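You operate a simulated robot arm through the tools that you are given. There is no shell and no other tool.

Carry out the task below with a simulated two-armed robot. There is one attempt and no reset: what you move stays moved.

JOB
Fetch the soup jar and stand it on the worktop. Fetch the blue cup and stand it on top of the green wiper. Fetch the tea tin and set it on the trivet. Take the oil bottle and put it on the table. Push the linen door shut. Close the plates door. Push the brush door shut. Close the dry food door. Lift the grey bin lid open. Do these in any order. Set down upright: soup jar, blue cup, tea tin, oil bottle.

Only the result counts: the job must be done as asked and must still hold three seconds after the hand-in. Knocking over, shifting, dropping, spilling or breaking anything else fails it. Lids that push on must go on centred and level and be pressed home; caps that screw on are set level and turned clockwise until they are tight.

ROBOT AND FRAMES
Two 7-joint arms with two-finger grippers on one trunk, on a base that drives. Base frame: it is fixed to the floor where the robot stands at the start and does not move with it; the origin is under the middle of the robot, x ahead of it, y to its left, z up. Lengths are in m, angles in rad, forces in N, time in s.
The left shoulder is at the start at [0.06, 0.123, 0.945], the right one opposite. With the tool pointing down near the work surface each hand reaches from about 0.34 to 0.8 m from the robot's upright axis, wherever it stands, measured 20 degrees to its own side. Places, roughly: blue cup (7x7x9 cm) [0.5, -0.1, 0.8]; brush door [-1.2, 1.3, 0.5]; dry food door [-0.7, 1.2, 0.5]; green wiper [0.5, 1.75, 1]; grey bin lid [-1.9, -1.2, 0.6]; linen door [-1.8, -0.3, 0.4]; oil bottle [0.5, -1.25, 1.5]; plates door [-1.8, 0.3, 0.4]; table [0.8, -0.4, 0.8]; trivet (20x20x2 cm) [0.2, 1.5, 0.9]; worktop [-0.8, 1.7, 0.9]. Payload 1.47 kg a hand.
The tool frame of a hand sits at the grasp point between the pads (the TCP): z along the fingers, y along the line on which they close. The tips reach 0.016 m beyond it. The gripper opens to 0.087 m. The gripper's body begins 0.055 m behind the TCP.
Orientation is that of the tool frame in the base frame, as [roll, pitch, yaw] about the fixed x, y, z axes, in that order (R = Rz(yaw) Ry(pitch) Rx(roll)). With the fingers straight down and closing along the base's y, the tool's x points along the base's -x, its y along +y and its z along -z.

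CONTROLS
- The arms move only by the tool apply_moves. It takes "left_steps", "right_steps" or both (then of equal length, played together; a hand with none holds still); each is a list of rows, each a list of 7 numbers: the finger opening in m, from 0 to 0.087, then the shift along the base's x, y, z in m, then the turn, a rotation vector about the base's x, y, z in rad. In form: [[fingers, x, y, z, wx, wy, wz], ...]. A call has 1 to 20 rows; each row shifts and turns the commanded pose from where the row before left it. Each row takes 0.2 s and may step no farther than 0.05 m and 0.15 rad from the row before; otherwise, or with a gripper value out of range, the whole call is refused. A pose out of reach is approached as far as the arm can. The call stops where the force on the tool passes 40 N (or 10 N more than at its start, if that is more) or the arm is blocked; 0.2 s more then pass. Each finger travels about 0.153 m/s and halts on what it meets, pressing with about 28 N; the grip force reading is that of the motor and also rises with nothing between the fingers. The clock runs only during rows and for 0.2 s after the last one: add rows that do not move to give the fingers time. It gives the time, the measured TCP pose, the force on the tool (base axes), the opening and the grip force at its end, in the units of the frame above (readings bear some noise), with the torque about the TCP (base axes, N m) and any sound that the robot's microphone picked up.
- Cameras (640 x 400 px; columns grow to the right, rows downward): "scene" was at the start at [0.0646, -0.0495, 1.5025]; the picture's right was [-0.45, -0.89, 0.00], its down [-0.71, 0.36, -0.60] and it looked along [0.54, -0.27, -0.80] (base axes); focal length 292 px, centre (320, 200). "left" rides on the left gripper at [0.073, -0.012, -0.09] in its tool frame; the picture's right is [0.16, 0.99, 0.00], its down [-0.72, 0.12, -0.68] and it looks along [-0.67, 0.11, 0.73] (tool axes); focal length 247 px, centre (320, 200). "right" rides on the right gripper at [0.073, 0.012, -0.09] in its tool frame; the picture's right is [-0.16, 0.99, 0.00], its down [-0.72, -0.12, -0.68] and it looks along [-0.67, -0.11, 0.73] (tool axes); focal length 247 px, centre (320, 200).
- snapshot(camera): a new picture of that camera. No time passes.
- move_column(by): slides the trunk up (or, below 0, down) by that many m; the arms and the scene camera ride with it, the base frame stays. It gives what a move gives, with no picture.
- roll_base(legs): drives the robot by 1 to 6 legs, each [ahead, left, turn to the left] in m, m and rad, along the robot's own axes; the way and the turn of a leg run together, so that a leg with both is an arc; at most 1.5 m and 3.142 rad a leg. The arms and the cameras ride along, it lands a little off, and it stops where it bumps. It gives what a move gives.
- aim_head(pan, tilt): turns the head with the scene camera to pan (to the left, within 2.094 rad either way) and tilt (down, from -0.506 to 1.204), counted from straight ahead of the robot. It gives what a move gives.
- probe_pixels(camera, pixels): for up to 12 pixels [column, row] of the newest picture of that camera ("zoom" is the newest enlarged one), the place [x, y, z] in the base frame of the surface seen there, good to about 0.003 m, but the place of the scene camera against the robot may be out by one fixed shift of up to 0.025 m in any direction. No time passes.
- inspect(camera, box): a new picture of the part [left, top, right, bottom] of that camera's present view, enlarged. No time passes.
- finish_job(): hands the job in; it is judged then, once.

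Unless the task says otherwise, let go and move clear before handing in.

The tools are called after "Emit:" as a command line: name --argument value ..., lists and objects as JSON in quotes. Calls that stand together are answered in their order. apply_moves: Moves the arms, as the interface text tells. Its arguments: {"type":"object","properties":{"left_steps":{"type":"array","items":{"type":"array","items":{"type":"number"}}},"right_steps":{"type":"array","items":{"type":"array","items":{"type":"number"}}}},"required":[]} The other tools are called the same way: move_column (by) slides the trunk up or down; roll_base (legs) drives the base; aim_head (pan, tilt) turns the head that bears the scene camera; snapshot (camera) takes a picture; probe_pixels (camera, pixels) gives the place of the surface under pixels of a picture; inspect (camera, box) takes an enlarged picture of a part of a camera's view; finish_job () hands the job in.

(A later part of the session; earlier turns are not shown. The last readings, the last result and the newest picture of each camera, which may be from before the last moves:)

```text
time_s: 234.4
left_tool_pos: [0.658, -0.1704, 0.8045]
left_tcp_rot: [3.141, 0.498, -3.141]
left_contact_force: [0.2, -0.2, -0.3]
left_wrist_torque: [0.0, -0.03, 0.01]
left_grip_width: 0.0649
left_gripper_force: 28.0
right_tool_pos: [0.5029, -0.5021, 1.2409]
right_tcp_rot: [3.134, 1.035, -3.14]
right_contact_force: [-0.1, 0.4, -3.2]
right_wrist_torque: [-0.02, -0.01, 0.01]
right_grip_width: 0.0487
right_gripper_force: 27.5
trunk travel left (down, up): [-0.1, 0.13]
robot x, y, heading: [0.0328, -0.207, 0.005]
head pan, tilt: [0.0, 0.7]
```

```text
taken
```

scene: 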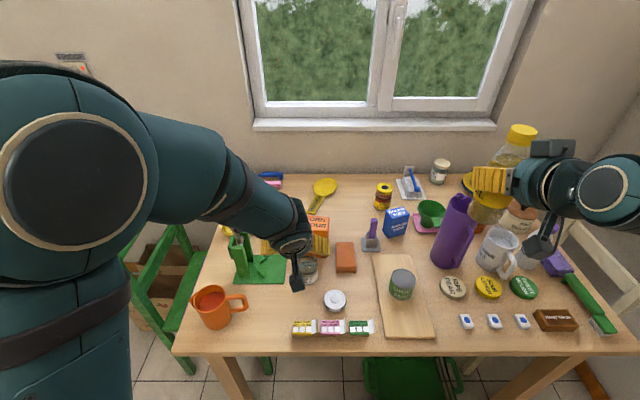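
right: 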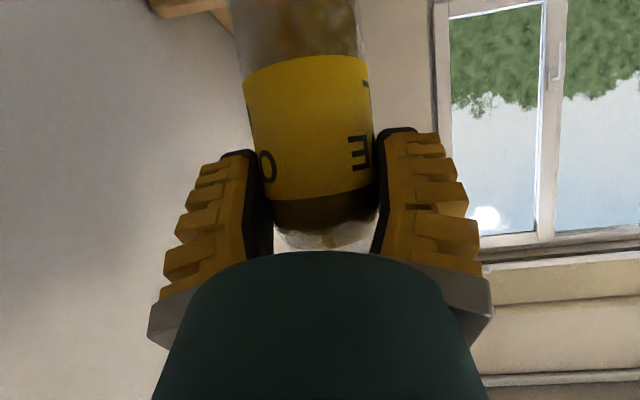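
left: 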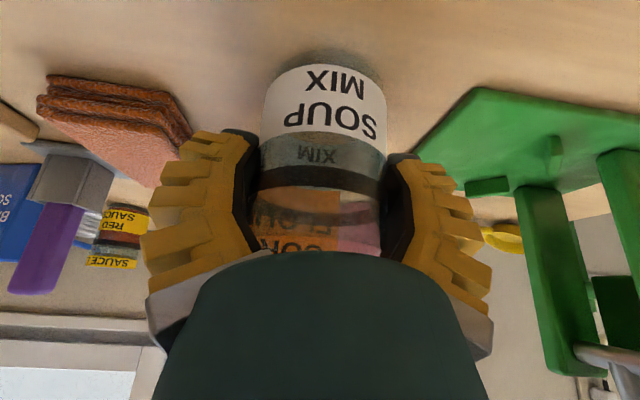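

Jar gripped (0.0649). Lift gently, back slightly from the box.

Emit:
apply_moves --left_steps '[[0.04, 0, 0, 0.005, 0, 0, 0], [0.04, 0, 0, 0.01, 0, 0, 0], [0.04, -0.004, 0, 0.02, 0, 0, 0], [0.04, -0.01, 0, 0.03, 0, 0, 0], [0.04, -0.015, 0.005, 0.035, 0, 0, 0], [0.04, -0.02, 0.01, 0.035, 0, 0, 0], [0.04, -0.02, 0.01, 0.035, 0, 0, 0], [0.04, -0.02, 0.01, 0.03, 0, 0, 0]]'

Emit:
snapshot --camera "left"

Emit:
snapshot --camera "scene"

```text
time_s: 236.2
left_tool_pos: [0.5669, -0.136, 1.0076]
left_tcp_rot: [3.14, 0.497, 3.141]
left_contact_force: [0.0, 0.1, -2.3]
left_wrist_torque: [-0.02, 0.01, 0.0]
left_grip_width: 0.0648
left_gripper_force: 28.0
right_tool_pos: [0.503, -0.5025, 1.2411]
right_tcp_rot: [3.136, 1.034, -3.138]
right_contact_force: [-0.7, 0.4, -2.3]
right_wrist_torque: [-0.02, 0.04, 0.0]
right_grip_width: 0.0485
right_gripper_force: 27.9
trunk travel left (down, up): [-0.1, 0.13]
robot x, y, heading: [0.0331, -0.2062, -0.001]
head pan, tilt: [0.0, 0.7]
```

```text
taken
```

left: 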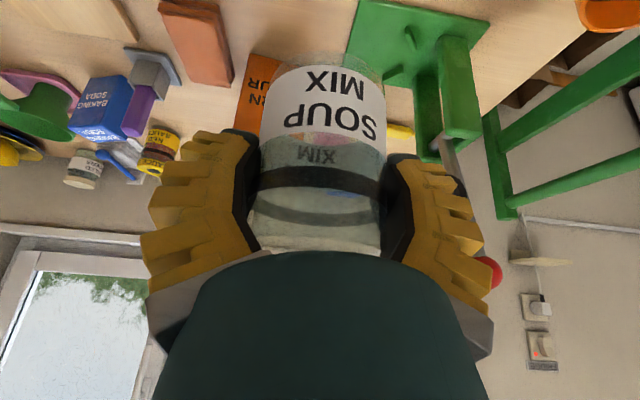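

```text
taken
```

scene: 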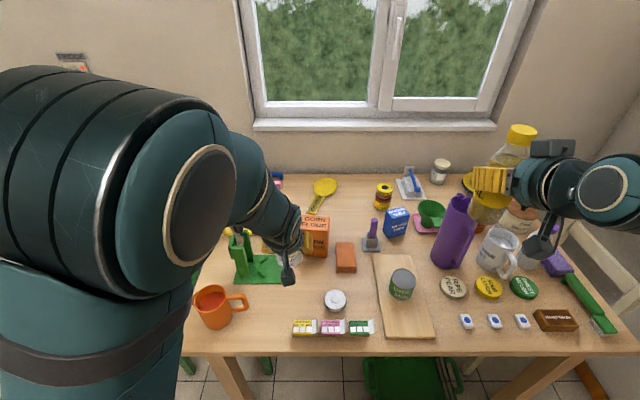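

Jar held level. Now shift the left hand up/back, roll left 0.27 m, and look at the free table spot (where the cup stood) for the bottle.

Emit:
apply_moves --left_steps '[[0.04, -0.03, 0.01, 0.03, 0, 0, 0], [0.04, -0.03, 0.01, 0.03, 0, 0, 0], [0.04, -0.03, 0.01, 0.03, 0, 0, 0], [0.04, -0.02, 0.01, 0.02, 0, 0, 0]]'

Emit:
roll_base --legs '[[-0.05, 0.27, 0]]'

Emit:
snapshot --camera "scene"

Emit:
snapshot --camera "right"

```text
time_s: 237.2
left_tool_pos: [0.4579, -0.0927, 1.1157]
left_tcp_rot: [3.139, 0.495, 3.14]
left_contact_force: [0.5, 0.7, -0.9]
left_wrist_torque: [0.0, 0.01, 0.02]
left_grip_width: 0.0647
left_gripper_force: 28.6
right_tool_pos: [0.5032, -0.5012, 1.2417]
right_tcp_rot: [3.135, 1.035, -3.139]
right_contact_force: [0.5, -0.1, -2.5]
right_wrist_torque: [-0.03, 0.05, 0.02]
right_grip_width: 0.0482
right_gripper_force: 28.0
trunk travel left (down, up): [-0.1, 0.13]
robot x, y, heading: [0.0292, -0.2049, 0.001]
head pan, tilt: [0.0, 0.7]
```

```text
time_s: 240.2
left_tool_pos: [0.4073, 0.1782, 1.1153]
left_tcp_rot: [3.14, 0.499, -3.14]
left_contact_force: [0.1, -0.3, -2.1]
left_wrist_torque: [0.02, -0.02, -0.02]
left_grip_width: 0.0643
left_gripper_force: 27.9
right_tool_pos: [0.4526, -0.2331, 1.2425]
right_tcp_rot: [3.134, 1.036, -3.134]
right_contact_force: [-0.7, -0.3, -2.0]
right_wrist_torque: [0.04, 0.03, 0.03]
right_grip_width: 0.0483
right_gripper_force: 28.3
trunk travel left (down, up): [-0.1, 0.13]
robot x, y, heading: [-0.0206, 0.061, 0.006]
head pan, tilt: [0.0, 0.7]
```

```text
taken
```

scene: 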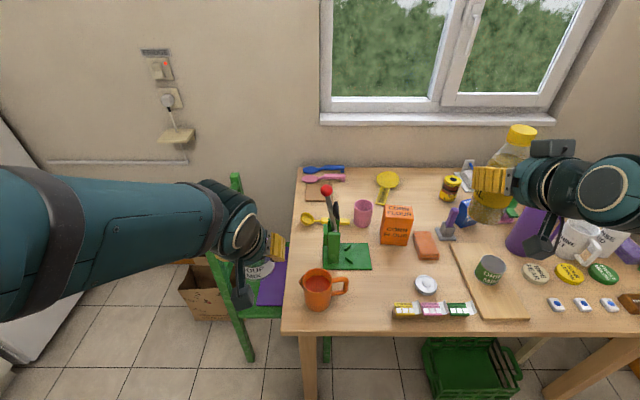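

```text
taken
```

right: 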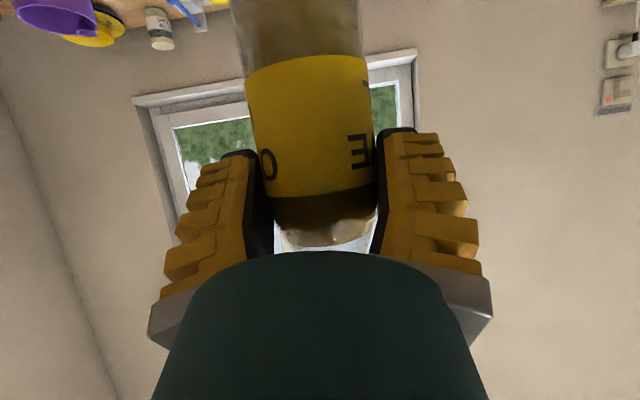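

There is a free spot at around (372,288) between jug handle and cards. Probe its surroundings.

Emit:
probe_pixels --camera "scene" --pixels '[[372, 288], [348, 287], [393, 312], [393, 303], [414, 285], [371, 268], [382, 243], [372, 310], [380, 265], [443, 208], [327, 190]]'

Emit:
inspect --camera "scene" --box '[280, 180, 480, 340]'

```text
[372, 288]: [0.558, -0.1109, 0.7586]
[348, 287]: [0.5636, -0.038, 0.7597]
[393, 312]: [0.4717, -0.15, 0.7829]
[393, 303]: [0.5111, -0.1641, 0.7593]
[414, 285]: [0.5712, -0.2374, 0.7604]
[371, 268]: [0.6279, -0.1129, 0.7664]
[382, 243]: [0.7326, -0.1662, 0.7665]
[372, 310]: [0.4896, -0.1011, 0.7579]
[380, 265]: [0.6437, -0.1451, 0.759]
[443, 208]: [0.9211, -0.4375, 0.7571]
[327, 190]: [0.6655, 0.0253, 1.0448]
```

```text
2.50 times, centred on (380, 260) of scene
```

zoom: 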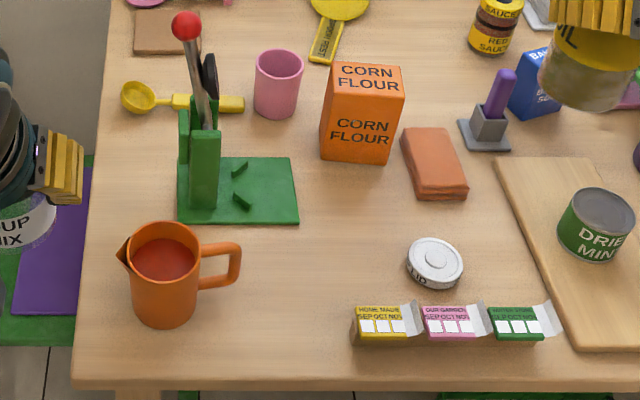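

Plenty of free area around true (0.58,−0.105). Move the bottle above it, then lower to near the surface.

Emit:
apply_moves --right_steps '[[0.03, 0.0297, 0.032, 0, 0, 0, 0], [0.03, 0.0297, 0.032, 0, 0, 0, 0], [0.03, 0.0297, 0.032, 0, 0, 0, 0], [0.03, 0.0297, 0.032, 0, 0, 0, 0], [0.03, 0, 0, -0.045, 0, 0, 0], [0.03, 0, 0, -0.045, 0, 0, 0], [0.03, 0, 0, -0.045, 0, 0, 0], [0.03, 0, 0, -0.045, 0, 0, 0], [0.03, 0, 0, -0.045, 0, 0, 0], [0.03, 0, 0, -0.045, 0, 0, 0], [0.03, 0, 0, -0.04, 0, 0, 0], [0.03, 0, 0, -0.03, 0, 0, 0]]'

Emit:
inspect --camera "scene" --box '[280, 160, 480, 340]'

Emit:
snapshot --camera "right"

```text
time_s: 242.8
left_tool_pos: [0.4129, 0.1932, 1.1173]
left_tcp_rot: [-3.14, 0.502, -3.099]
left_contact_force: [0.1, -0.4, -1.1]
left_wrist_torque: [0.01, -0.02, 0.02]
left_grip_width: 0.0643
left_gripper_force: 27.9
right_tool_pos: [0.5756, -0.1073, 0.9035]
right_tcp_rot: [3.123, 1.036, 3.133]
right_contact_force: [-0.1, 0.2, -2.8]
right_wrist_torque: [0.0, -0.01, -0.02]
right_grip_width: 0.048
right_gripper_force: 27.8
trunk travel left (down, up): [-0.1, 0.13]
robot x, y, heading: [-0.0166, 0.0549, 0.01]
head pan, tilt: [0.0, 0.7]
```

```text
2.22 times, centred on (380, 250) of scene
```

zoom: 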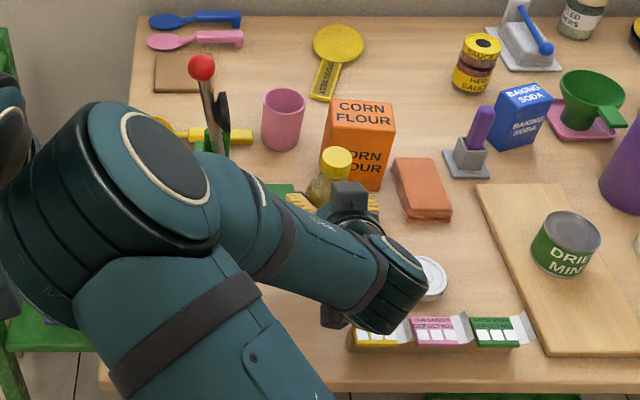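

```text
taken
```

right: 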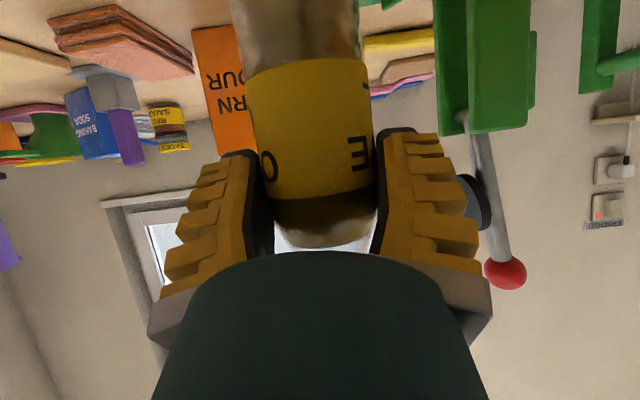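

The left hand got nudged (yaw changed ~0.04): the right elbow has swung toward the left arm. Check elbow location and the jar before continuing.

Emit:
snapshot --camera "scene"

Emit:
snapshot --camera "left"

Emit:
probe_pixels --camera "scene" --pixels '[[345, 240], [330, 225], [315, 250], [330, 290], [290, 240], [400, 290], [370, 255], [345, 320]]'

```text
taken
```

scene: 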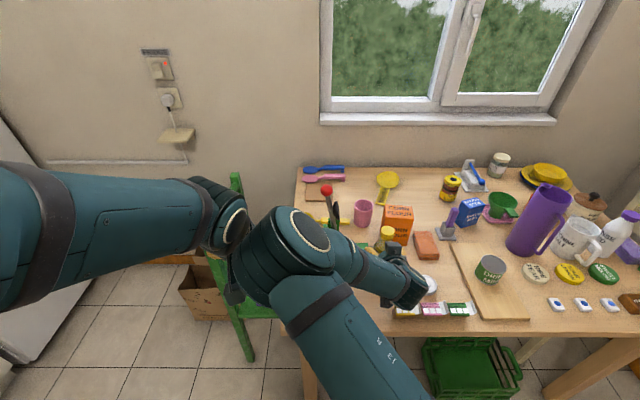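

```text
taken
```

left: 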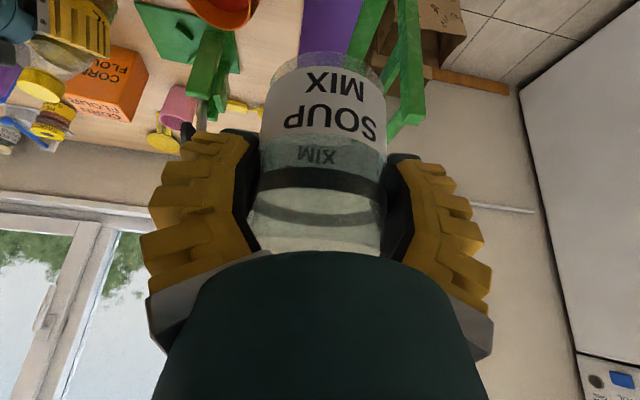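

```text
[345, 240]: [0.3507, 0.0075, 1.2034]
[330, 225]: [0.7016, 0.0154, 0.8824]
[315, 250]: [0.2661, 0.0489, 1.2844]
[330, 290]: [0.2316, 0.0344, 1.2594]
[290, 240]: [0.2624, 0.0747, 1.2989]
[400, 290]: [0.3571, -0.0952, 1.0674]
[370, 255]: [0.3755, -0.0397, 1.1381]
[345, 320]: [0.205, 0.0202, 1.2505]
```

The right elbow (≈(0.27,0.07,1.2)) touches the left wrist; jar is still held level. Move the left hand outward (+y) to separate.

Emit:
apply_moves --left_steps '[[0.04, 0.0, 0.03, 0.01, 0, 0, 0], [0.04, 0.0, 0.04, 0.01, 0, 0, 0], [0.04, 0.0, 0.04, 0.01, 0, 0, 0]]'

Emit:
inspect --camera "scene" --box '[180, 160, 480, 340]'

```text
time_s: 243.6
left_tool_pos: [0.4087, 0.2863, 1.1451]
left_tcp_rot: [3.141, 0.497, -3.14]
left_contact_force: [-1.1, 0.6, -1.7]
left_wrist_torque: [-0.02, 0.03, 0.04]
left_grip_width: 0.0645
left_gripper_force: 27.6
right_tool_pos: [0.5758, -0.1071, 0.9017]
right_tcp_rot: [3.137, 1.034, -3.132]
right_contact_force: [-0.3, 0.5, -3.2]
right_wrist_torque: [0.01, 0.02, 0.0]
right_grip_width: 0.0479
right_gripper_force: 28.5
trunk travel left (down, up): [-0.1, 0.13]
robot x, y, heading: [-0.0158, 0.0587, 0.0]
head pan, tilt: [0.0, 0.7]
```

```text
2.13 times, centred on (330, 250) of scene
```

zoom: 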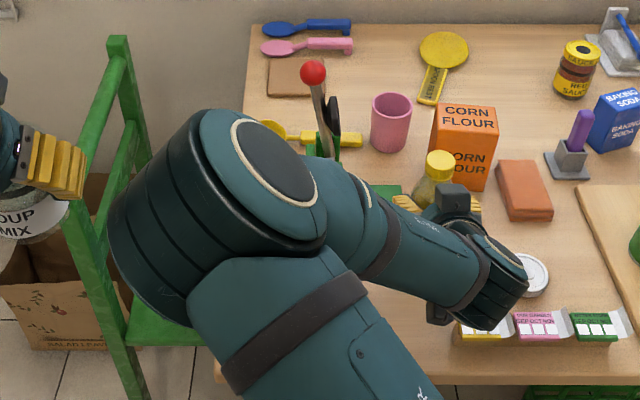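

Separated cleanly. Lower the bottle to just above the table.

Emit:
apply_moves --right_steps '[[0.03, 0, 0, -0.02, 0, 0, 0], [0.03, 0, 0, -0.02, 0, 0, 0], [0.03, 0, 0, -0.012, 0, 0, 0], [0.03, 0, 0, 0, 0, 0, 0]]'

Emit:
snapshot --camera "right"

Emit:
inspect --camera "scene" --box '[280, 160, 480, 340]'

```text
time_s: 244.6
left_tool_pos: [0.4084, 0.2863, 1.1448]
left_tcp_rot: [3.14, 0.497, 3.142]
left_contact_force: [0.1, 0.2, -0.8]
left_wrist_torque: [0.02, 0.03, 0.01]
left_grip_width: 0.0644
left_gripper_force: 28.5
right_tool_pos: [0.5653, -0.088, 0.8673]
right_tcp_rot: [3.136, 1.033, -3.135]
right_contact_force: [-0.8, 0.7, -3.1]
right_wrist_torque: [0.0, 0.0, 0.02]
right_grip_width: 0.0482
right_gripper_force: 27.4
right hand out of reach, approached as far as the arm can: row 2, 3
trunk travel left (down, up): [-0.1, 0.13]
robot x, y, heading: [-0.0215, 0.0582, 0.006]
head pan, tilt: [0.0, 0.7]
```

```text
taken
```

right: 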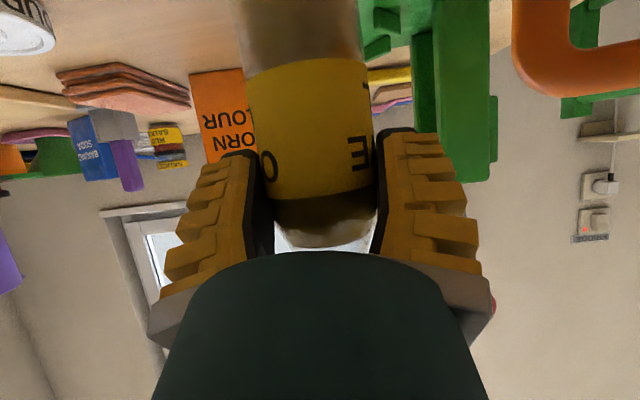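

```text
2.22 times, centred on (380, 250) of scene
```

zoom: 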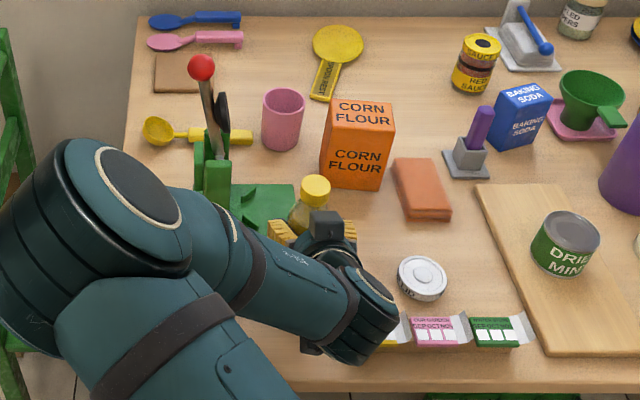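

The arm is folded awkwardly (wrist too close to the shoulder). Raise the bottle, roll back 0.22 m, and re-extend so the elbow relaxes.

Emit:
apply_moves --right_steps '[[0.03, 0, 0, 0.04, 0, 0, 0], [0.03, 0, 0, 0.045, 0, 0, 0], [0.03, 0, 0, 0.045, 0, 0, 0]]'

Emit:
roll_base --legs '[[-0.22, 0.08, 0]]'

Emit:
snapshot --camera "scene"

```text
time_s: 245.3
left_tool_pos: [0.4077, 0.2858, 1.1459]
left_tcp_rot: [3.138, 0.499, -3.141]
left_contact_force: [0.1, 0.3, -1.8]
left_wrist_torque: [0.05, 0.0, 0.0]
left_grip_width: 0.064
left_gripper_force: 27.3
right_tool_pos: [0.5664, -0.0906, 0.9996]
right_tcp_rot: [3.134, 1.033, -3.134]
right_contact_force: [-0.7, -0.7, -2.6]
right_wrist_torque: [0.0, 0.0, 0.02]
right_grip_width: 0.0479
right_gripper_force: 28.1
trunk travel left (down, up): [-0.1, 0.13]
robot x, y, heading: [-0.0169, 0.0623, 0.012]
head pan, tilt: [0.0, 0.7]
```

```text
time_s: 247.1
left_tool_pos: [0.1834, 0.3656, 1.1456]
left_tcp_rot: [3.138, 0.499, -3.139]
left_contact_force: [-0.9, 0.5, -1.3]
left_wrist_torque: [0.0, 0.0, -0.01]
left_grip_width: 0.0643
left_gripper_force: 27.4
right_tool_pos: [0.3452, -0.0117, 1.0]
right_tcp_rot: [3.134, 1.035, -3.135]
right_contact_force: [0.1, 0.4, -1.5]
right_wrist_torque: [0.03, 0.04, 0.03]
right_grip_width: 0.0481
right_gripper_force: 28.6
trunk travel left (down, up): [-0.1, 0.13]
robot x, y, heading: [-0.2451, 0.1397, 0.008]
head pan, tilt: [0.0, 0.7]
```

```text
taken
```

scene: 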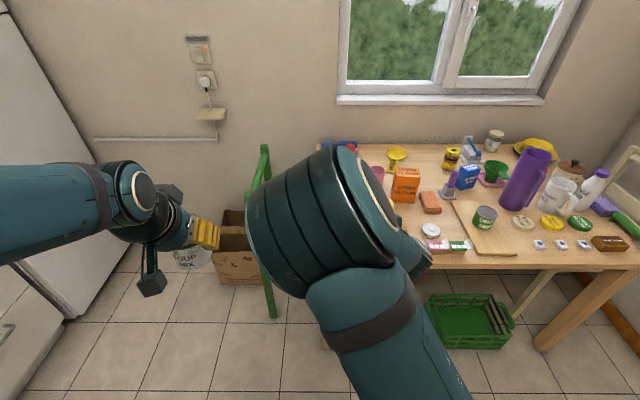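

Now extend the right hand to above the spot at (0.571,−0.105).

Emit:
apply_moves --right_steps '[[0.03, 0.02, -0.031, 0.01, 0, 0, 0], [0.03, 0.03, -0.031, 0, 0, 0, 0], [0.03, 0.038, -0.031, 0, 0, 0, 0], [0.03, 0.046, 0, 0, 0, 0, 0], [0.03, 0.046, 0, 0, 0, 0, 0], [0.03, 0.046, 0, 0, 0, 0, 0]]'

Emit:
snapshot --camera "scene"

Emit:
snapshot --camera "right"

```text
time_s: 248.5
left_tool_pos: [0.1849, 0.3658, 1.1452]
left_tcp_rot: [3.14, 0.496, -3.138]
left_contact_force: [-0.3, -0.4, -0.9]
left_wrist_torque: [0.0, 0.0, 0.01]
left_grip_width: 0.0645
left_gripper_force: 27.9
right_tool_pos: [0.4375, -0.0613, 1.0141]
right_tcp_rot: [3.138, 1.034, -3.132]
right_contact_force: [0.6, 0.4, -2.6]
right_wrist_torque: [0.03, 0.01, 0.01]
right_grip_width: 0.0475
right_gripper_force: 27.8
right hand out of reach, approached as far as the arm can: row 3, 4, 5, 6
trunk travel left (down, up): [-0.1, 0.13]
robot x, y, heading: [-0.2435, 0.1388, 0.007]
head pan, tilt: [0.0, 0.7]
```

```text
taken
```

scene: 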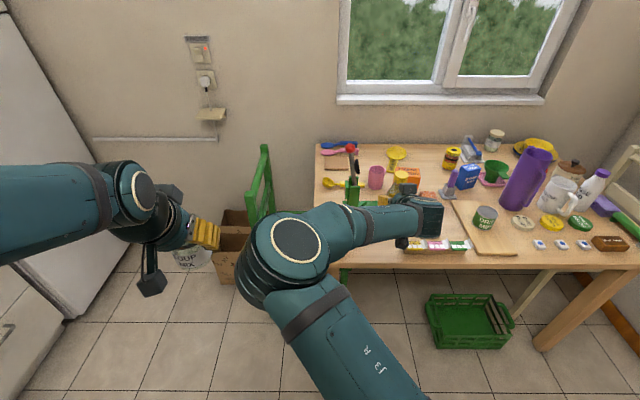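

```text
taken
```

right: 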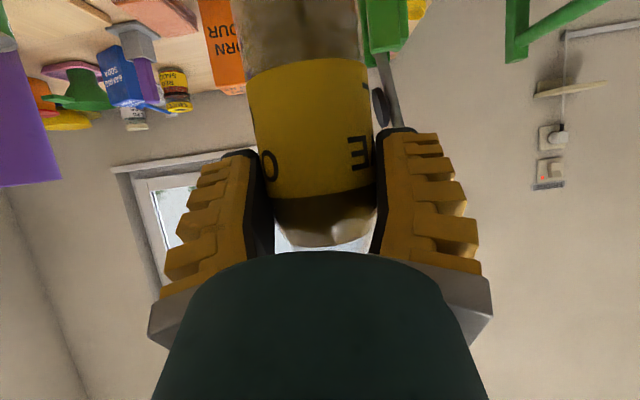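

The arm is in an inward-elbow configuration. I'll bring the hand up and back to the earlier good pose (right side, higher) and see if the elbow swings back out.

Emit:
apply_moves --right_steps '[[0.03, -0.03, 0, 0.03, 0, 0, 0], [0.03, -0.03, 0, 0.03, 0, 0, 0], [0.03, -0.03, 0, 0.03, 0, 0, 0], [0.03, -0.03, -0.01, 0.03, 0, 0, 0], [0.03, -0.03, -0.015, 0.03, 0, 0, 0], [0.03, -0.03, -0.02, 0.03, 0, 0, 0], [0.03, -0.03, -0.02, 0.03, 0, 0, 0], [0.03, -0.03, -0.03, 0.02, 0, 0, 0], [0.03, -0.03, -0.03, 0, 0, 0, 0], [0.03, -0.03, -0.03, 0, 0, 0, 0], [0.03, -0.03, -0.03, 0, 0, 0, 0]]'

Emit:
snapshot --camera "scene"

```text
time_s: 250.9
left_tool_pos: [0.1831, 0.3642, 1.1454]
left_tcp_rot: [3.138, 0.501, -3.138]
left_contact_force: [-0.5, -0.4, -1.2]
left_wrist_torque: [-0.01, -0.01, 0.03]
left_grip_width: 0.064
left_gripper_force: 27.7
right_tool_pos: [0.1068, -0.2482, 1.2446]
right_tcp_rot: [3.133, 1.036, -3.134]
right_contact_force: [-0.3, -0.6, -3.3]
right_wrist_torque: [0.01, 0.02, 0.04]
right_grip_width: 0.0473
right_gripper_force: 27.8
trunk travel left (down, up): [-0.1, 0.13]
robot x, y, heading: [-0.2429, 0.1382, 0.005]
head pan, tilt: [0.0, 0.7]
```

```text
taken
```

scene: 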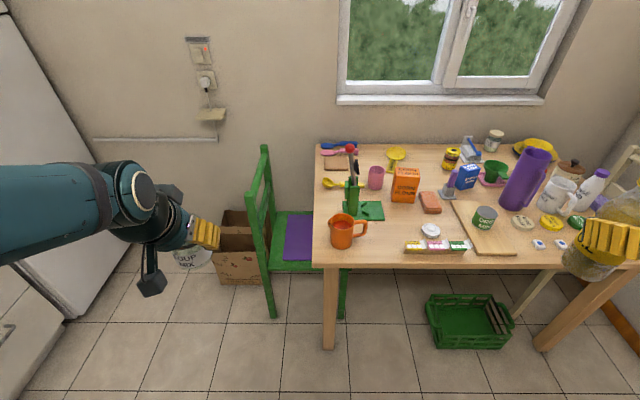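

Elbow is back out on the right. Reposition the base so the target lies further to the right of the robot (lateral ≈0.33).

Emit:
probe_pixels --camera "scene" --pixels '[[266, 150], [252, 205], [351, 148], [342, 230]]'

Emit:
roll_base --legs '[[0.2, 0.09, 0]]'

Emit:
apply_moves --right_steps '[[0.03, 0.04, 0.01, -0.01, 0, 0, 0], [0.03, 0.04, 0.01, -0.01, 0, 0, 0], [0.03, 0.04, 0.01, -0.01, 0, 0, 0], [0.03, 0.04, 0.01, -0.01, 0, 0, 0], [0.03, 0.04, 0.005, -0.01, 0, 0, 0], [0.03, 0.04, 0.0, -0.01, 0, 0, 0]]'

Emit:
snapshot --camera "scene"

```text
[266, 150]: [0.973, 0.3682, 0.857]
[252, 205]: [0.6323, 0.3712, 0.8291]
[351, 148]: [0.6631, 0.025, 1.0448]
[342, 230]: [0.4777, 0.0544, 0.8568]
```

```text
time_s: 252.6
left_tool_pos: [0.3862, 0.4584, 1.1442]
left_tcp_rot: [3.138, 0.498, -3.137]
left_contact_force: [0.2, -0.3, -1.6]
left_wrist_torque: [-0.02, 0.03, -0.02]
left_grip_width: 0.0643
left_gripper_force: 28.1
right_tool_pos: [0.3144, -0.1542, 1.2438]
right_tcp_rot: [3.135, 1.034, -3.13]
right_contact_force: [0.6, -0.1, -3.3]
right_wrist_torque: [-0.01, 0.06, -0.03]
right_grip_width: 0.0473
right_gripper_force: 28.0
trunk travel left (down, up): [-0.1, 0.13]
robot x, y, heading: [-0.0421, 0.2305, 0.014]
head pan, tilt: [0.0, 0.7]
```

```text
time_s: 254.2
left_tool_pos: [0.3869, 0.4581, 1.1451]
left_tcp_rot: [3.14, 0.498, -3.132]
left_contact_force: [0.5, 0.1, -1.6]
left_wrist_torque: [0.03, 0.04, 0.0]
left_grip_width: 0.0643
left_gripper_force: 28.0
right_tool_pos: [0.5026, -0.1947, 1.1679]
right_tcp_rot: [3.126, 0.989, 2.974]
right_contact_force: [0.1, 0.2, -2.3]
right_wrist_torque: [-0.01, 0.04, 0.02]
right_grip_width: 0.0472
right_gripper_force: 28.0
right hand out of reach, approached as far as the arm can: row 6
trunk travel left (down, up): [-0.1, 0.13]
robot x, y, heading: [-0.041, 0.2275, 0.012]
head pan, tilt: [0.0, 0.7]
stopped in row 6 (right hand): the arm was blocked; the commanded pose is now the measured one
```

```text
taken
```

scene: 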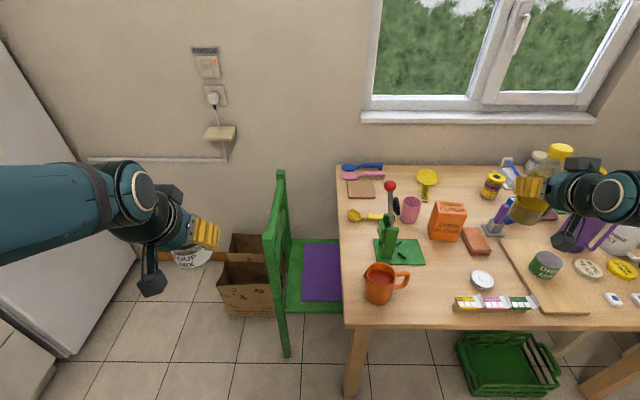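

The elbow-out configuration is blocked with this straight-ahead pointing. At the shelf it worked with the hand yawed ~0.5 rad inward, so I'll back off slightly and yaw the hand (with the upright bottle) to the left.

Emit:
apply_moves --right_steps '[[0.03, -0.02, 0, 0.01, 0, -0.045, 0.1], [0.03, -0.02, 0, 0.01, 0, 0, 0.115], [0.03, -0.02, 0, 0.01, 0, 0, 0.115], [0.03, -0.02, 0, 0, 0, 0, 0.115], [0.03, -0.01, 0, 0, 0, 0, 0.115], [0.03, 0, 0, 0, 0, 0, 0.115]]'

Emit:
snapshot --camera "scene"

Emit:
snapshot --camera "right"

```text
time_s: 255.6
left_tool_pos: [0.3862, 0.4576, 1.1448]
left_tcp_rot: [3.14, 0.498, -3.135]
left_contact_force: [0.1, -0.1, -1.0]
left_wrist_torque: [0.0, 0.01, 0.03]
left_grip_width: 0.0639
left_gripper_force: 28.0
right_tool_pos: [0.4099, -0.1949, 1.1993]
right_tcp_rot: [3.117, 1.036, -2.64]
right_contact_force: [-0.6, 0.3, -1.8]
right_wrist_torque: [-0.02, 0.0, -0.01]
right_grip_width: 0.0468
right_gripper_force: 28.1
trunk travel left (down, up): [-0.1, 0.13]
robot x, y, heading: [-0.0419, 0.2278, 0.01]
head pan, tilt: [0.0, 0.7]
```

```text
taken
```

scene: 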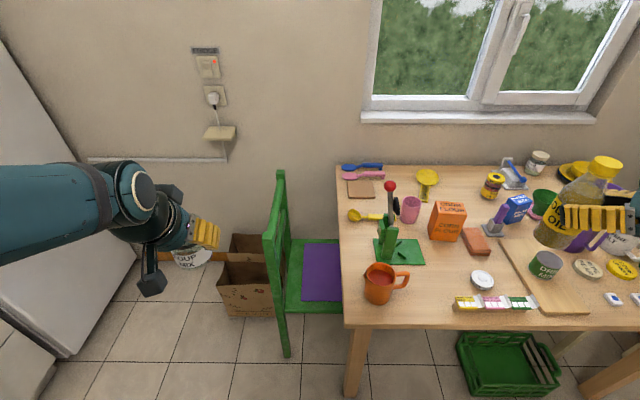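

```text
taken
```

right: 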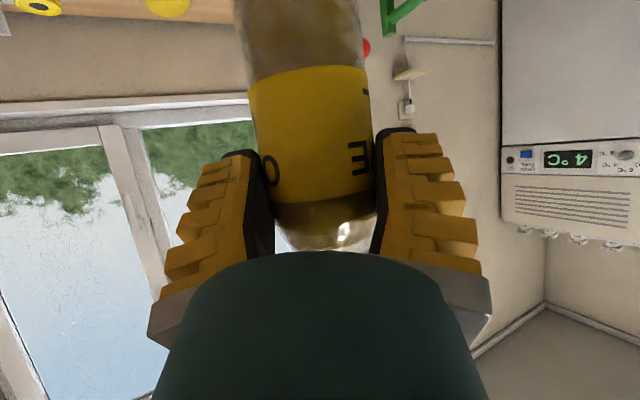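

Orientation is reachable now. New target for the bottle: the old soup-jar spot (0.64,−0.15), clear of cards, lid, box and green plate. Move there at height.

Emit:
apply_moves --right_steps '[[0.03, 0.037, 0.0068, -0.015, 0, 0, 0], [0.03, 0.037, 0.0068, -0.015, 0, 0, 0], [0.03, 0.037, 0.0068, -0.015, 0, 0, 0], [0.03, 0.037, 0.0068, -0.015, 0, 0, 0], [0.03, 0.037, 0.0068, -0.015, 0, 0, 0], [0.03, 0.037, 0.0068, -0.015, 0, 0, 0]]'

Emit:
snapshot --camera "scene"

```text
time_s: 257.0
left_tool_pos: [0.386, 0.4577, 1.145]
left_tcp_rot: [3.138, 0.496, -3.136]
left_contact_force: [0.1, 0.6, -2.4]
left_wrist_torque: [0.0, 0.04, 0.01]
left_grip_width: 0.0642
left_gripper_force: 28.3
right_tool_pos: [0.6335, -0.154, 1.1066]
right_tcp_rot: [3.115, 1.034, -2.64]
right_contact_force: [-1.0, 0.4, -3.2]
right_wrist_torque: [-0.02, -0.01, 0.05]
right_grip_width: 0.0472
right_gripper_force: 27.9
trunk travel left (down, up): [-0.1, 0.13]
robot x, y, heading: [-0.042, 0.2262, 0.011]
head pan, tilt: [0.0, 0.7]
```

```text
taken
```

scene: 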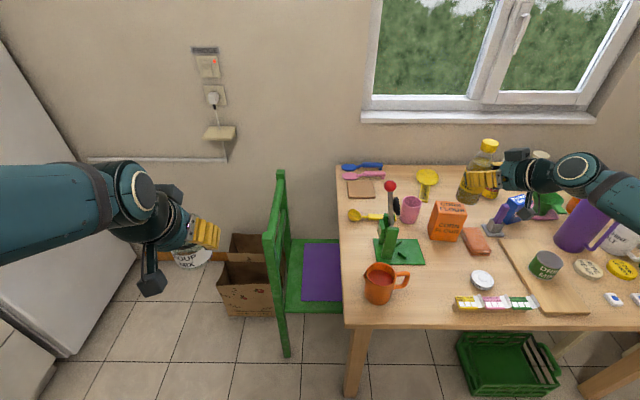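

Good configuration. Inspect the bottle's tilt and continue lowering.

Emit:
inspect --camera "scene" --box '[400, 120, 560, 260]'

Emit:
apply_moves --right_steps '[[0.03, 0, 0, -0.04, 0.018, 0, 0], [0.03, 0, 0, -0.04, 0, 0, 0], [0.03, 0, 0, -0.04, 0, 0, 0], [0.03, 0, 0, -0.04, 0, 0, 0], [0.03, 0, 0, -0.04, 0, 0, 0]]'

Emit:
inspect --camera "scene" --box '[380, 140, 560, 300]'

Emit:
snapshot --camera "right"

```text
2.86 times, centred on (480, 190) of scene
```

zoom: 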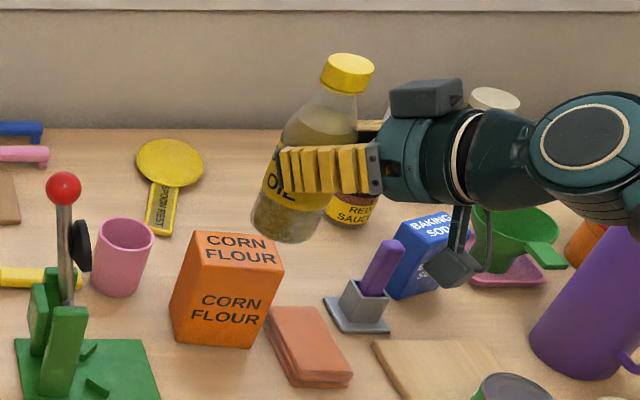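

```text
time_s: 258.2
left_tool_pos: [0.3871, 0.4576, 1.1458]
left_tcp_rot: [3.138, 0.497, -3.135]
left_contact_force: [0.8, -0.3, -1.4]
left_wrist_torque: [0.02, 0.02, 0.02]
left_grip_width: 0.0642
left_gripper_force: 27.7
right_tool_pos: [0.6339, -0.1546, 0.9089]
right_tcp_rot: [3.085, 1.045, -2.668]
right_contact_force: [-0.6, 0.0, -2.7]
right_wrist_torque: [-0.01, 0.07, 0.01]
right_grip_width: 0.0469
right_gripper_force: 27.9
trunk travel left (down, up): [-0.1, 0.13]
robot x, y, heading: [-0.0405, 0.2292, 0.01]
head pan, tilt: [0.0, 0.7]
```

```text
2.50 times, centred on (470, 220) of scene
```

zoom: 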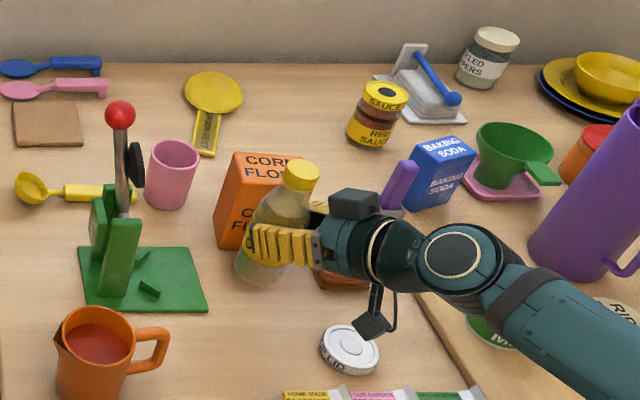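

```text
taken
```

right: 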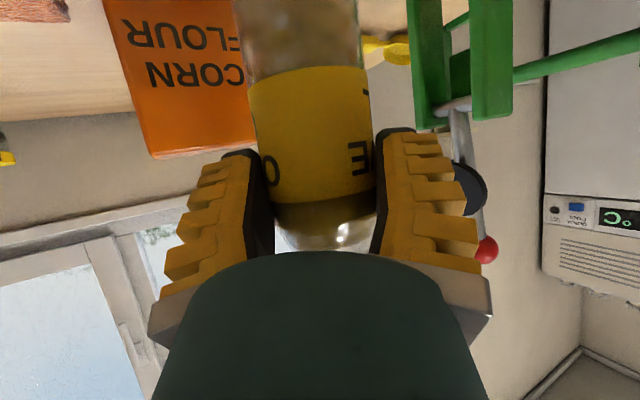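

The bottle seems to lean a few degrees. Measure by probing points along it.

Emit:
inspect --camera "scene" --box '[430, 170, 530, 270]'

```text
4.00 times, centred on (480, 220) of scene
```

zoom: 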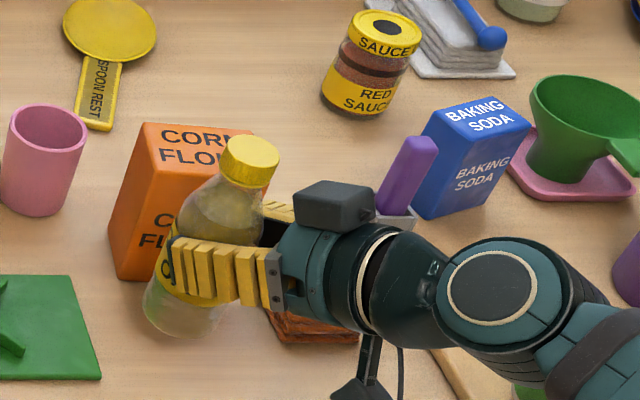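

Emit:
probe_pixels --camera "zoom" --pixels '[[247, 150], [242, 175], [222, 172], [270, 180], [180, 320], [160, 300], [150, 310], [190, 315], [165, 265], [200, 225]]'

```text
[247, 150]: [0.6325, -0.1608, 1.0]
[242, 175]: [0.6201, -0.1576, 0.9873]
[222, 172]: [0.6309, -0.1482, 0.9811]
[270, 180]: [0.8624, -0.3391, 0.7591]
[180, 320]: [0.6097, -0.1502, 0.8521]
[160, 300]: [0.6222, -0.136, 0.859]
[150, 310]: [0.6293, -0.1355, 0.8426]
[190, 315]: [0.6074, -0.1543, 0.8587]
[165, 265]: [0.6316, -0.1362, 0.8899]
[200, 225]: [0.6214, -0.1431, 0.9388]
```

Base and cap centres agree within a few mm, so the bottle is upright. Continue lowering.

Emit:
apply_moves --right_steps '[[0.03, 0, 0, -0.025, 0, 0, 0], [0.03, 0, 0, -0.025, 0, 0, 0], [0.03, 0, 0, -0.01, 0, 0, 0], [0.03, 0, 0, 0, 0, 0, 0]]'

Emit:
inspect --camera "scene" --box '[430, 170, 530, 270]'

```text
time_s: 259.2
left_tool_pos: [0.3861, 0.4577, 1.1445]
left_tcp_rot: [3.141, 0.496, -3.134]
left_contact_force: [0.2, -0.2, -0.4]
left_wrist_torque: [0.03, 0.0, -0.01]
left_grip_width: 0.0643
left_gripper_force: 28.5
right_tool_pos: [0.6333, -0.1532, 0.8499]
right_tcp_rot: [3.084, 1.046, -2.67]
right_contact_force: [-0.8, 0.4, -1.8]
right_wrist_torque: [-0.02, 0.0, -0.01]
right_grip_width: 0.0469
right_gripper_force: 27.7
trunk travel left (down, up): [-0.1, 0.13]
robot x, y, heading: [-0.0403, 0.2296, 0.01]
head pan, tilt: [0.0, 0.7]
```

```text
4.00 times, centred on (480, 220) of scene
```

zoom: 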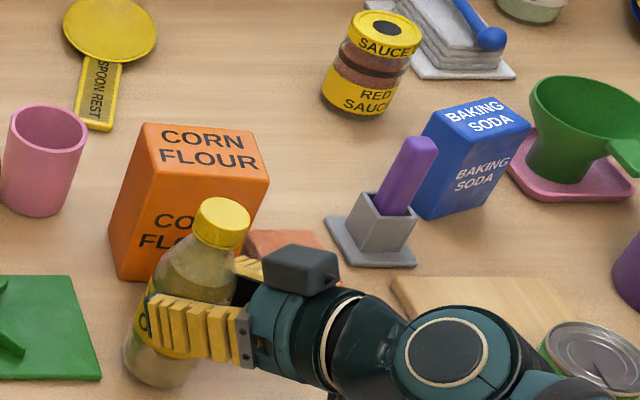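

Close to the table. Creep down until contact.

Emit:
apply_moves --right_steps '[[0.03, 0, 0, -0.005, 0, 0, 0], [0.03, 0, 0, -0.004, 0, 0, 0], [0.03, 0, 0, -0.003, 0, 0, 0], [0.03, 0, 0, 0, 0, 0, 0]]'

```text
time_s: 260.2
left_tool_pos: [0.3854, 0.4582, 1.1456]
left_tcp_rot: [3.141, 0.499, -3.135]
left_contact_force: [0.0, 0.2, -1.1]
left_wrist_torque: [0.01, 0.04, 0.01]
left_grip_width: 0.0642
left_gripper_force: 28.2
right_tool_pos: [0.6338, -0.1525, 0.8391]
right_tcp_rot: [3.09, 1.05, -2.664]
right_contact_force: [-0.1, -0.4, 8.8]
right_wrist_torque: [-0.26, 0.06, -0.04]
right_grip_width: 0.0472
right_gripper_force: 28.4
trunk travel left (down, up): [-0.1, 0.13]
robot x, y, heading: [-0.0411, 0.2298, 0.009]
head pan, tilt: [0.0, 0.7]
```

Contact at z 0.839. Lower 1 mm to seat, then open gradually and wait.

Emit:
apply_moves --right_steps '[[0.03, 0, 0, -0.0015, 0, 0, 0], [0.05, 0, 0, 0, 0, 0, 0], [0.056, 0, 0, 0, 0, 0, 0], [0.065, 0, 0, 0, 0, 0, 0], [0.072, 0, 0, 0, 0, 0, 0], [0.072, 0, 0, 0, 0, 0, 0]]'

Emit:
inspect --camera "scene" --box '[420, 170, 520, 270]'

Emit:
snapshot --camera "right"

```text
time_s: 261.6
left_tool_pos: [0.3851, 0.4594, 1.146]
left_tcp_rot: [3.14, 0.498, -3.134]
left_contact_force: [-0.3, -0.1, -2.0]
left_wrist_torque: [0.02, 0.01, 0.02]
left_grip_width: 0.0643
left_gripper_force: 28.2
right_tool_pos: [0.6336, -0.1535, 0.8355]
right_tcp_rot: [3.085, 1.046, -2.668]
right_contact_force: [-0.1, 0.2, 0.1]
right_wrist_torque: [-0.01, 0.01, -0.01]
right_grip_width: 0.0752
right_gripper_force: 2.5
trunk travel left (down, up): [-0.1, 0.13]
robot x, y, heading: [-0.038, 0.2281, 0.012]
head pan, tilt: [0.0, 0.7]
```

```text
4.00 times, centred on (470, 220) of scene
```

zoom: 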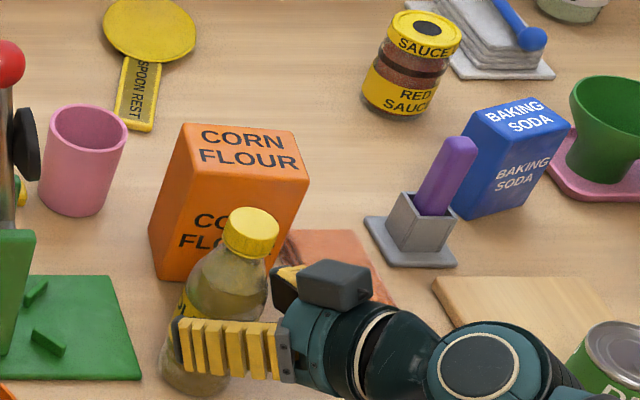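

```text
taken
```

right: 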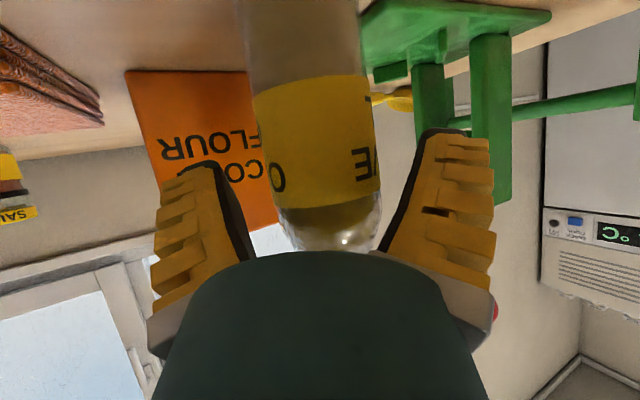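

The bottle stands free. Withdraw straight back along the finger axis, then up.

Emit:
apply_moves --right_steps '[[0.075, -0.009, -0.0046, 0, 0, 0, 0], [0.08, -0.0178, -0.0091, 0, 0, 0, 0], [0.08, -0.0267, -0.0137, 0.002, 0, 0, 0], [0.08, -0.0267, -0.0137, 0.01, 0, 0, 0], [0.08, -0.0267, -0.0137, 0.03, 0, 0, 0], [0.08, -0.02, -0.01, 0.04, 0, 0, 0], [0.08, -0.02, -0.01, 0.04, 0, 0, 0], [0.08, 0, 0, 0.045, 0, 0, 0]]'

Emit:
snapshot --camera "scene"

Emit:
inspect --camera "scene" --box '[360, 160, 540, 320]'

```text
time_s: 263.4
left_tool_pos: [0.3857, 0.459, 1.1445]
left_tcp_rot: [3.139, 0.498, -3.134]
left_contact_force: [0.9, 0.1, -0.4]
left_wrist_torque: [-0.02, 0.02, 0.01]
left_grip_width: 0.0643
left_gripper_force: 28.0
right_tool_pos: [0.4863, -0.2288, 1.0028]
right_tcp_rot: [3.082, 1.046, -2.671]
right_contact_force: [0.5, -0.1, -0.2]
right_wrist_torque: [0.0, 0.01, -0.01]
right_grip_width: 0.082
right_gripper_force: 1.3
trunk travel left (down, up): [-0.1, 0.13]
robot x, y, heading: [-0.0388, 0.2277, 0.014]
head pan, tilt: [0.0, 0.7]
```

```text
taken
```

scene: 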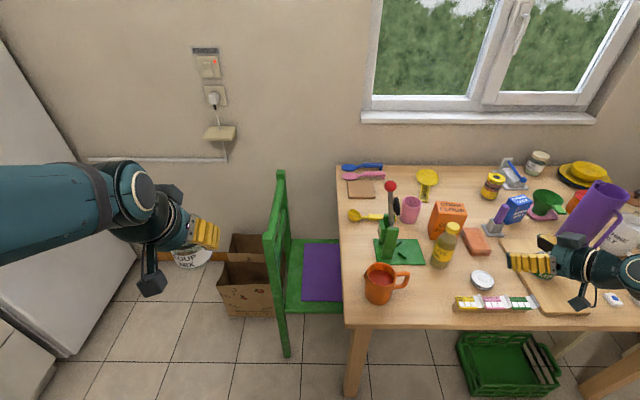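

```text
2.50 times, centred on (450, 240) of scene
```

zoom: 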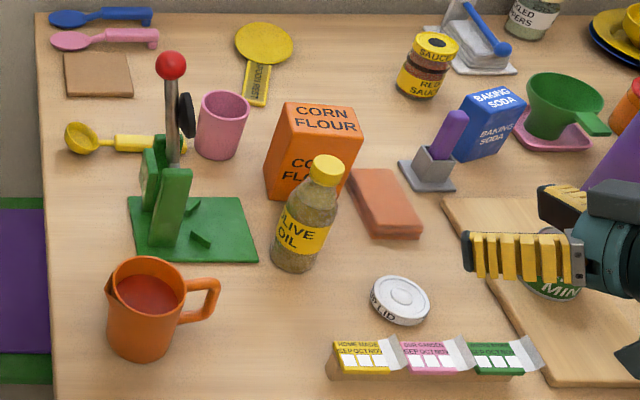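

Oil bottle is upright on the table. Now take the soup jar to the worktop: raise the right hand, back off, turn left and drive to the counter's left part.

Emit:
apply_moves --right_steps '[[0.08, -0.02, 0, 0.045, 0, 0, 0], [0.08, -0.02, 0, 0.045, 0, 0, 0], [0.08, -0.02, 0, 0.045, 0, 0, 0], [0.08, -0.02, 0, 0.02, 0, 0, 0]]'

Emit:
roll_base --legs '[[-0.35, 0, 0], [0, 0, 1.557], [0.45, 0.26, 0]]'

Emit:
aim_head --pan 0.3 --tilt 0.65

Emit:
snapshot --camera "scene"

```text
time_s: 264.4
left_tool_pos: [0.3839, 0.4588, 1.1453]
left_tcp_rot: [3.14, 0.498, -3.135]
left_contact_force: [-0.3, 1.2, -0.7]
left_wrist_torque: [0.0, -0.03, -0.04]
left_grip_width: 0.0642
left_gripper_force: 27.9
right_tool_pos: [0.4068, -0.2264, 1.159]
right_tcp_rot: [3.084, 1.048, -2.67]
right_contact_force: [-0.7, 0.1, 0.0]
right_wrist_torque: [0.01, 0.0, 0.0]
right_grip_width: 0.0817
right_gripper_force: 1.1
trunk travel left (down, up): [-0.1, 0.13]
robot x, y, heading: [-0.0419, 0.2328, 0.013]
head pan, tilt: [0.0, 0.7]
```

```text
time_s: 273.0
left_tool_pos: [-0.8541, 1.1004, 1.1456]
left_tcp_rot: [3.139, 0.497, -1.582]
left_contact_force: [-0.7, -0.6, -1.3]
left_wrist_torque: [-0.04, 0.0, -0.01]
left_grip_width: 0.0641
left_gripper_force: 27.9
right_tool_pos: [-0.1689, 1.1102, 1.1592]
right_tcp_rot: [3.084, 1.047, -1.116]
right_contact_force: [0.3, 0.5, 0.4]
right_wrist_torque: [0.0, 0.02, -0.01]
right_grip_width: 0.0818
right_gripper_force: 1.4
trunk travel left (down, up): [-0.1, 0.13]
robot x, y, heading: [-0.6351, 0.6668, 1.566]
head pan, tilt: [0.0, 0.7]
```

```text
time_s: 273.8
left_tool_pos: [-0.8549, 1.0996, 1.1451]
left_tcp_rot: [3.139, 0.499, -1.581]
left_contact_force: [0.5, 0.3, -1.8]
left_wrist_torque: [0.02, 0.01, -0.01]
left_grip_width: 0.0641
left_gripper_force: 28.1
right_tool_pos: [-0.1692, 1.1081, 1.157]
right_tcp_rot: [3.084, 1.045, -1.118]
right_contact_force: [0.5, -0.5, 0.0]
right_wrist_torque: [-0.01, -0.03, 0.02]
right_grip_width: 0.0818
right_gripper_force: 1.2
trunk travel left (down, up): [-0.1, 0.13]
robot x, y, heading: [-0.6341, 0.668, 1.562]
head pan, tilt: [0.3, 0.649]
```

```text
taken
```

scene: 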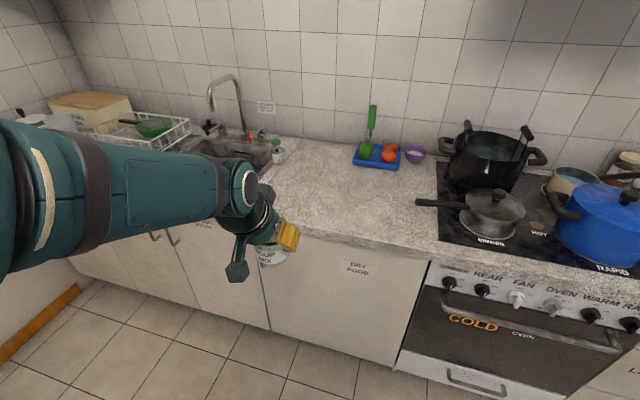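

Free counter area around (340,205). Probe it and lift/retract the right hand before advancing.

Emit:
probe_pixels --camera "scene" --pixels '[[340, 205], [300, 200], [380, 205], [340, 240], [360, 165], [420, 203], [290, 150], [400, 163], [330, 180]]'

Emit:
apply_moves --right_steps '[[0.08, 0.01, -0.02, 0.03, 0, 0, 0], [0.08, 0.01, -0.02, 0.03, 0, 0, 0], [0.08, 0.01, -0.02, 0.03, 0, 0, 0]]'

Emit:
roll_base --legs '[[0.25, 0, 0]]'

Emit:
snapshot --camera "scene"

Emit:
snapshot --camera "left"

```text
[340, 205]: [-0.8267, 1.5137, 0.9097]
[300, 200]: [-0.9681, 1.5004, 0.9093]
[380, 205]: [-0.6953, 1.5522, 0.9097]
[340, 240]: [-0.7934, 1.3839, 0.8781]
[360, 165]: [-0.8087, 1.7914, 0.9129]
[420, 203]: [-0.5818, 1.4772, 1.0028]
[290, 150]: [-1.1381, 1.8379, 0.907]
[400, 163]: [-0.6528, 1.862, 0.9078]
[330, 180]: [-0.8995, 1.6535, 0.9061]
```

```text
time_s: 274.6
left_tool_pos: [-0.8542, 1.0997, 1.1447]
left_tcp_rot: [3.14, 0.498, -1.58]
left_contact_force: [-0.5, 0.0, -1.7]
left_wrist_torque: [0.0, 0.0, 0.02]
left_grip_width: 0.0639
left_gripper_force: 28.0
right_tool_pos: [-0.137, 1.048, 1.2465]
right_tcp_rot: [3.084, 1.043, -1.115]
right_contact_force: [0.9, -0.2, -0.4]
right_wrist_torque: [0.02, -0.01, 0.02]
right_grip_width: 0.0818
right_gripper_force: 0.8
trunk travel left (down, up): [-0.1, 0.13]
robot x, y, heading: [-0.6295, 0.6667, 1.561]
head pan, tilt: [0.3, 0.649]
```

```text
time_s: 276.4
left_tool_pos: [-0.8511, 1.3495, 1.1446]
left_tcp_rot: [3.139, 0.497, -1.584]
left_contact_force: [-0.2, -0.5, -2.3]
left_wrist_torque: [-0.03, 0.01, 0.0]
left_grip_width: 0.0639
left_gripper_force: 27.8
right_tool_pos: [-0.1347, 1.2975, 1.2466]
right_tcp_rot: [3.083, 1.045, -1.118]
right_contact_force: [0.7, 0.6, 0.5]
right_wrist_torque: [-0.03, 0.01, 0.03]
right_grip_width: 0.0814
right_gripper_force: 1.2
trunk travel left (down, up): [-0.1, 0.13]
robot x, y, heading: [-0.6315, 0.9188, 1.56]
head pan, tilt: [0.3, 0.649]
```

```text
taken
```

scene: 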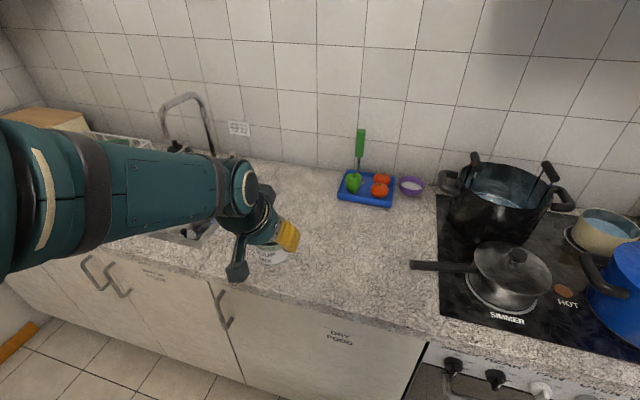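

```text
taken
```

left: 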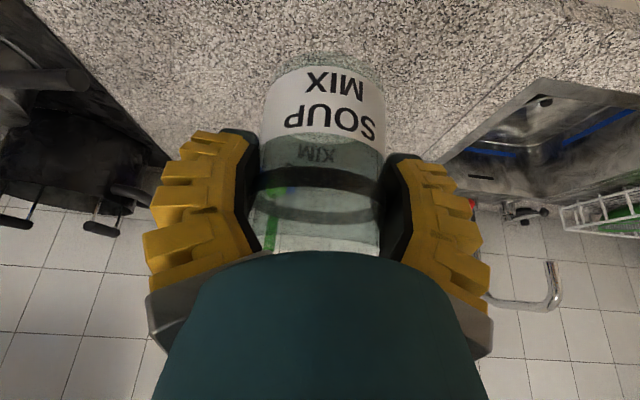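

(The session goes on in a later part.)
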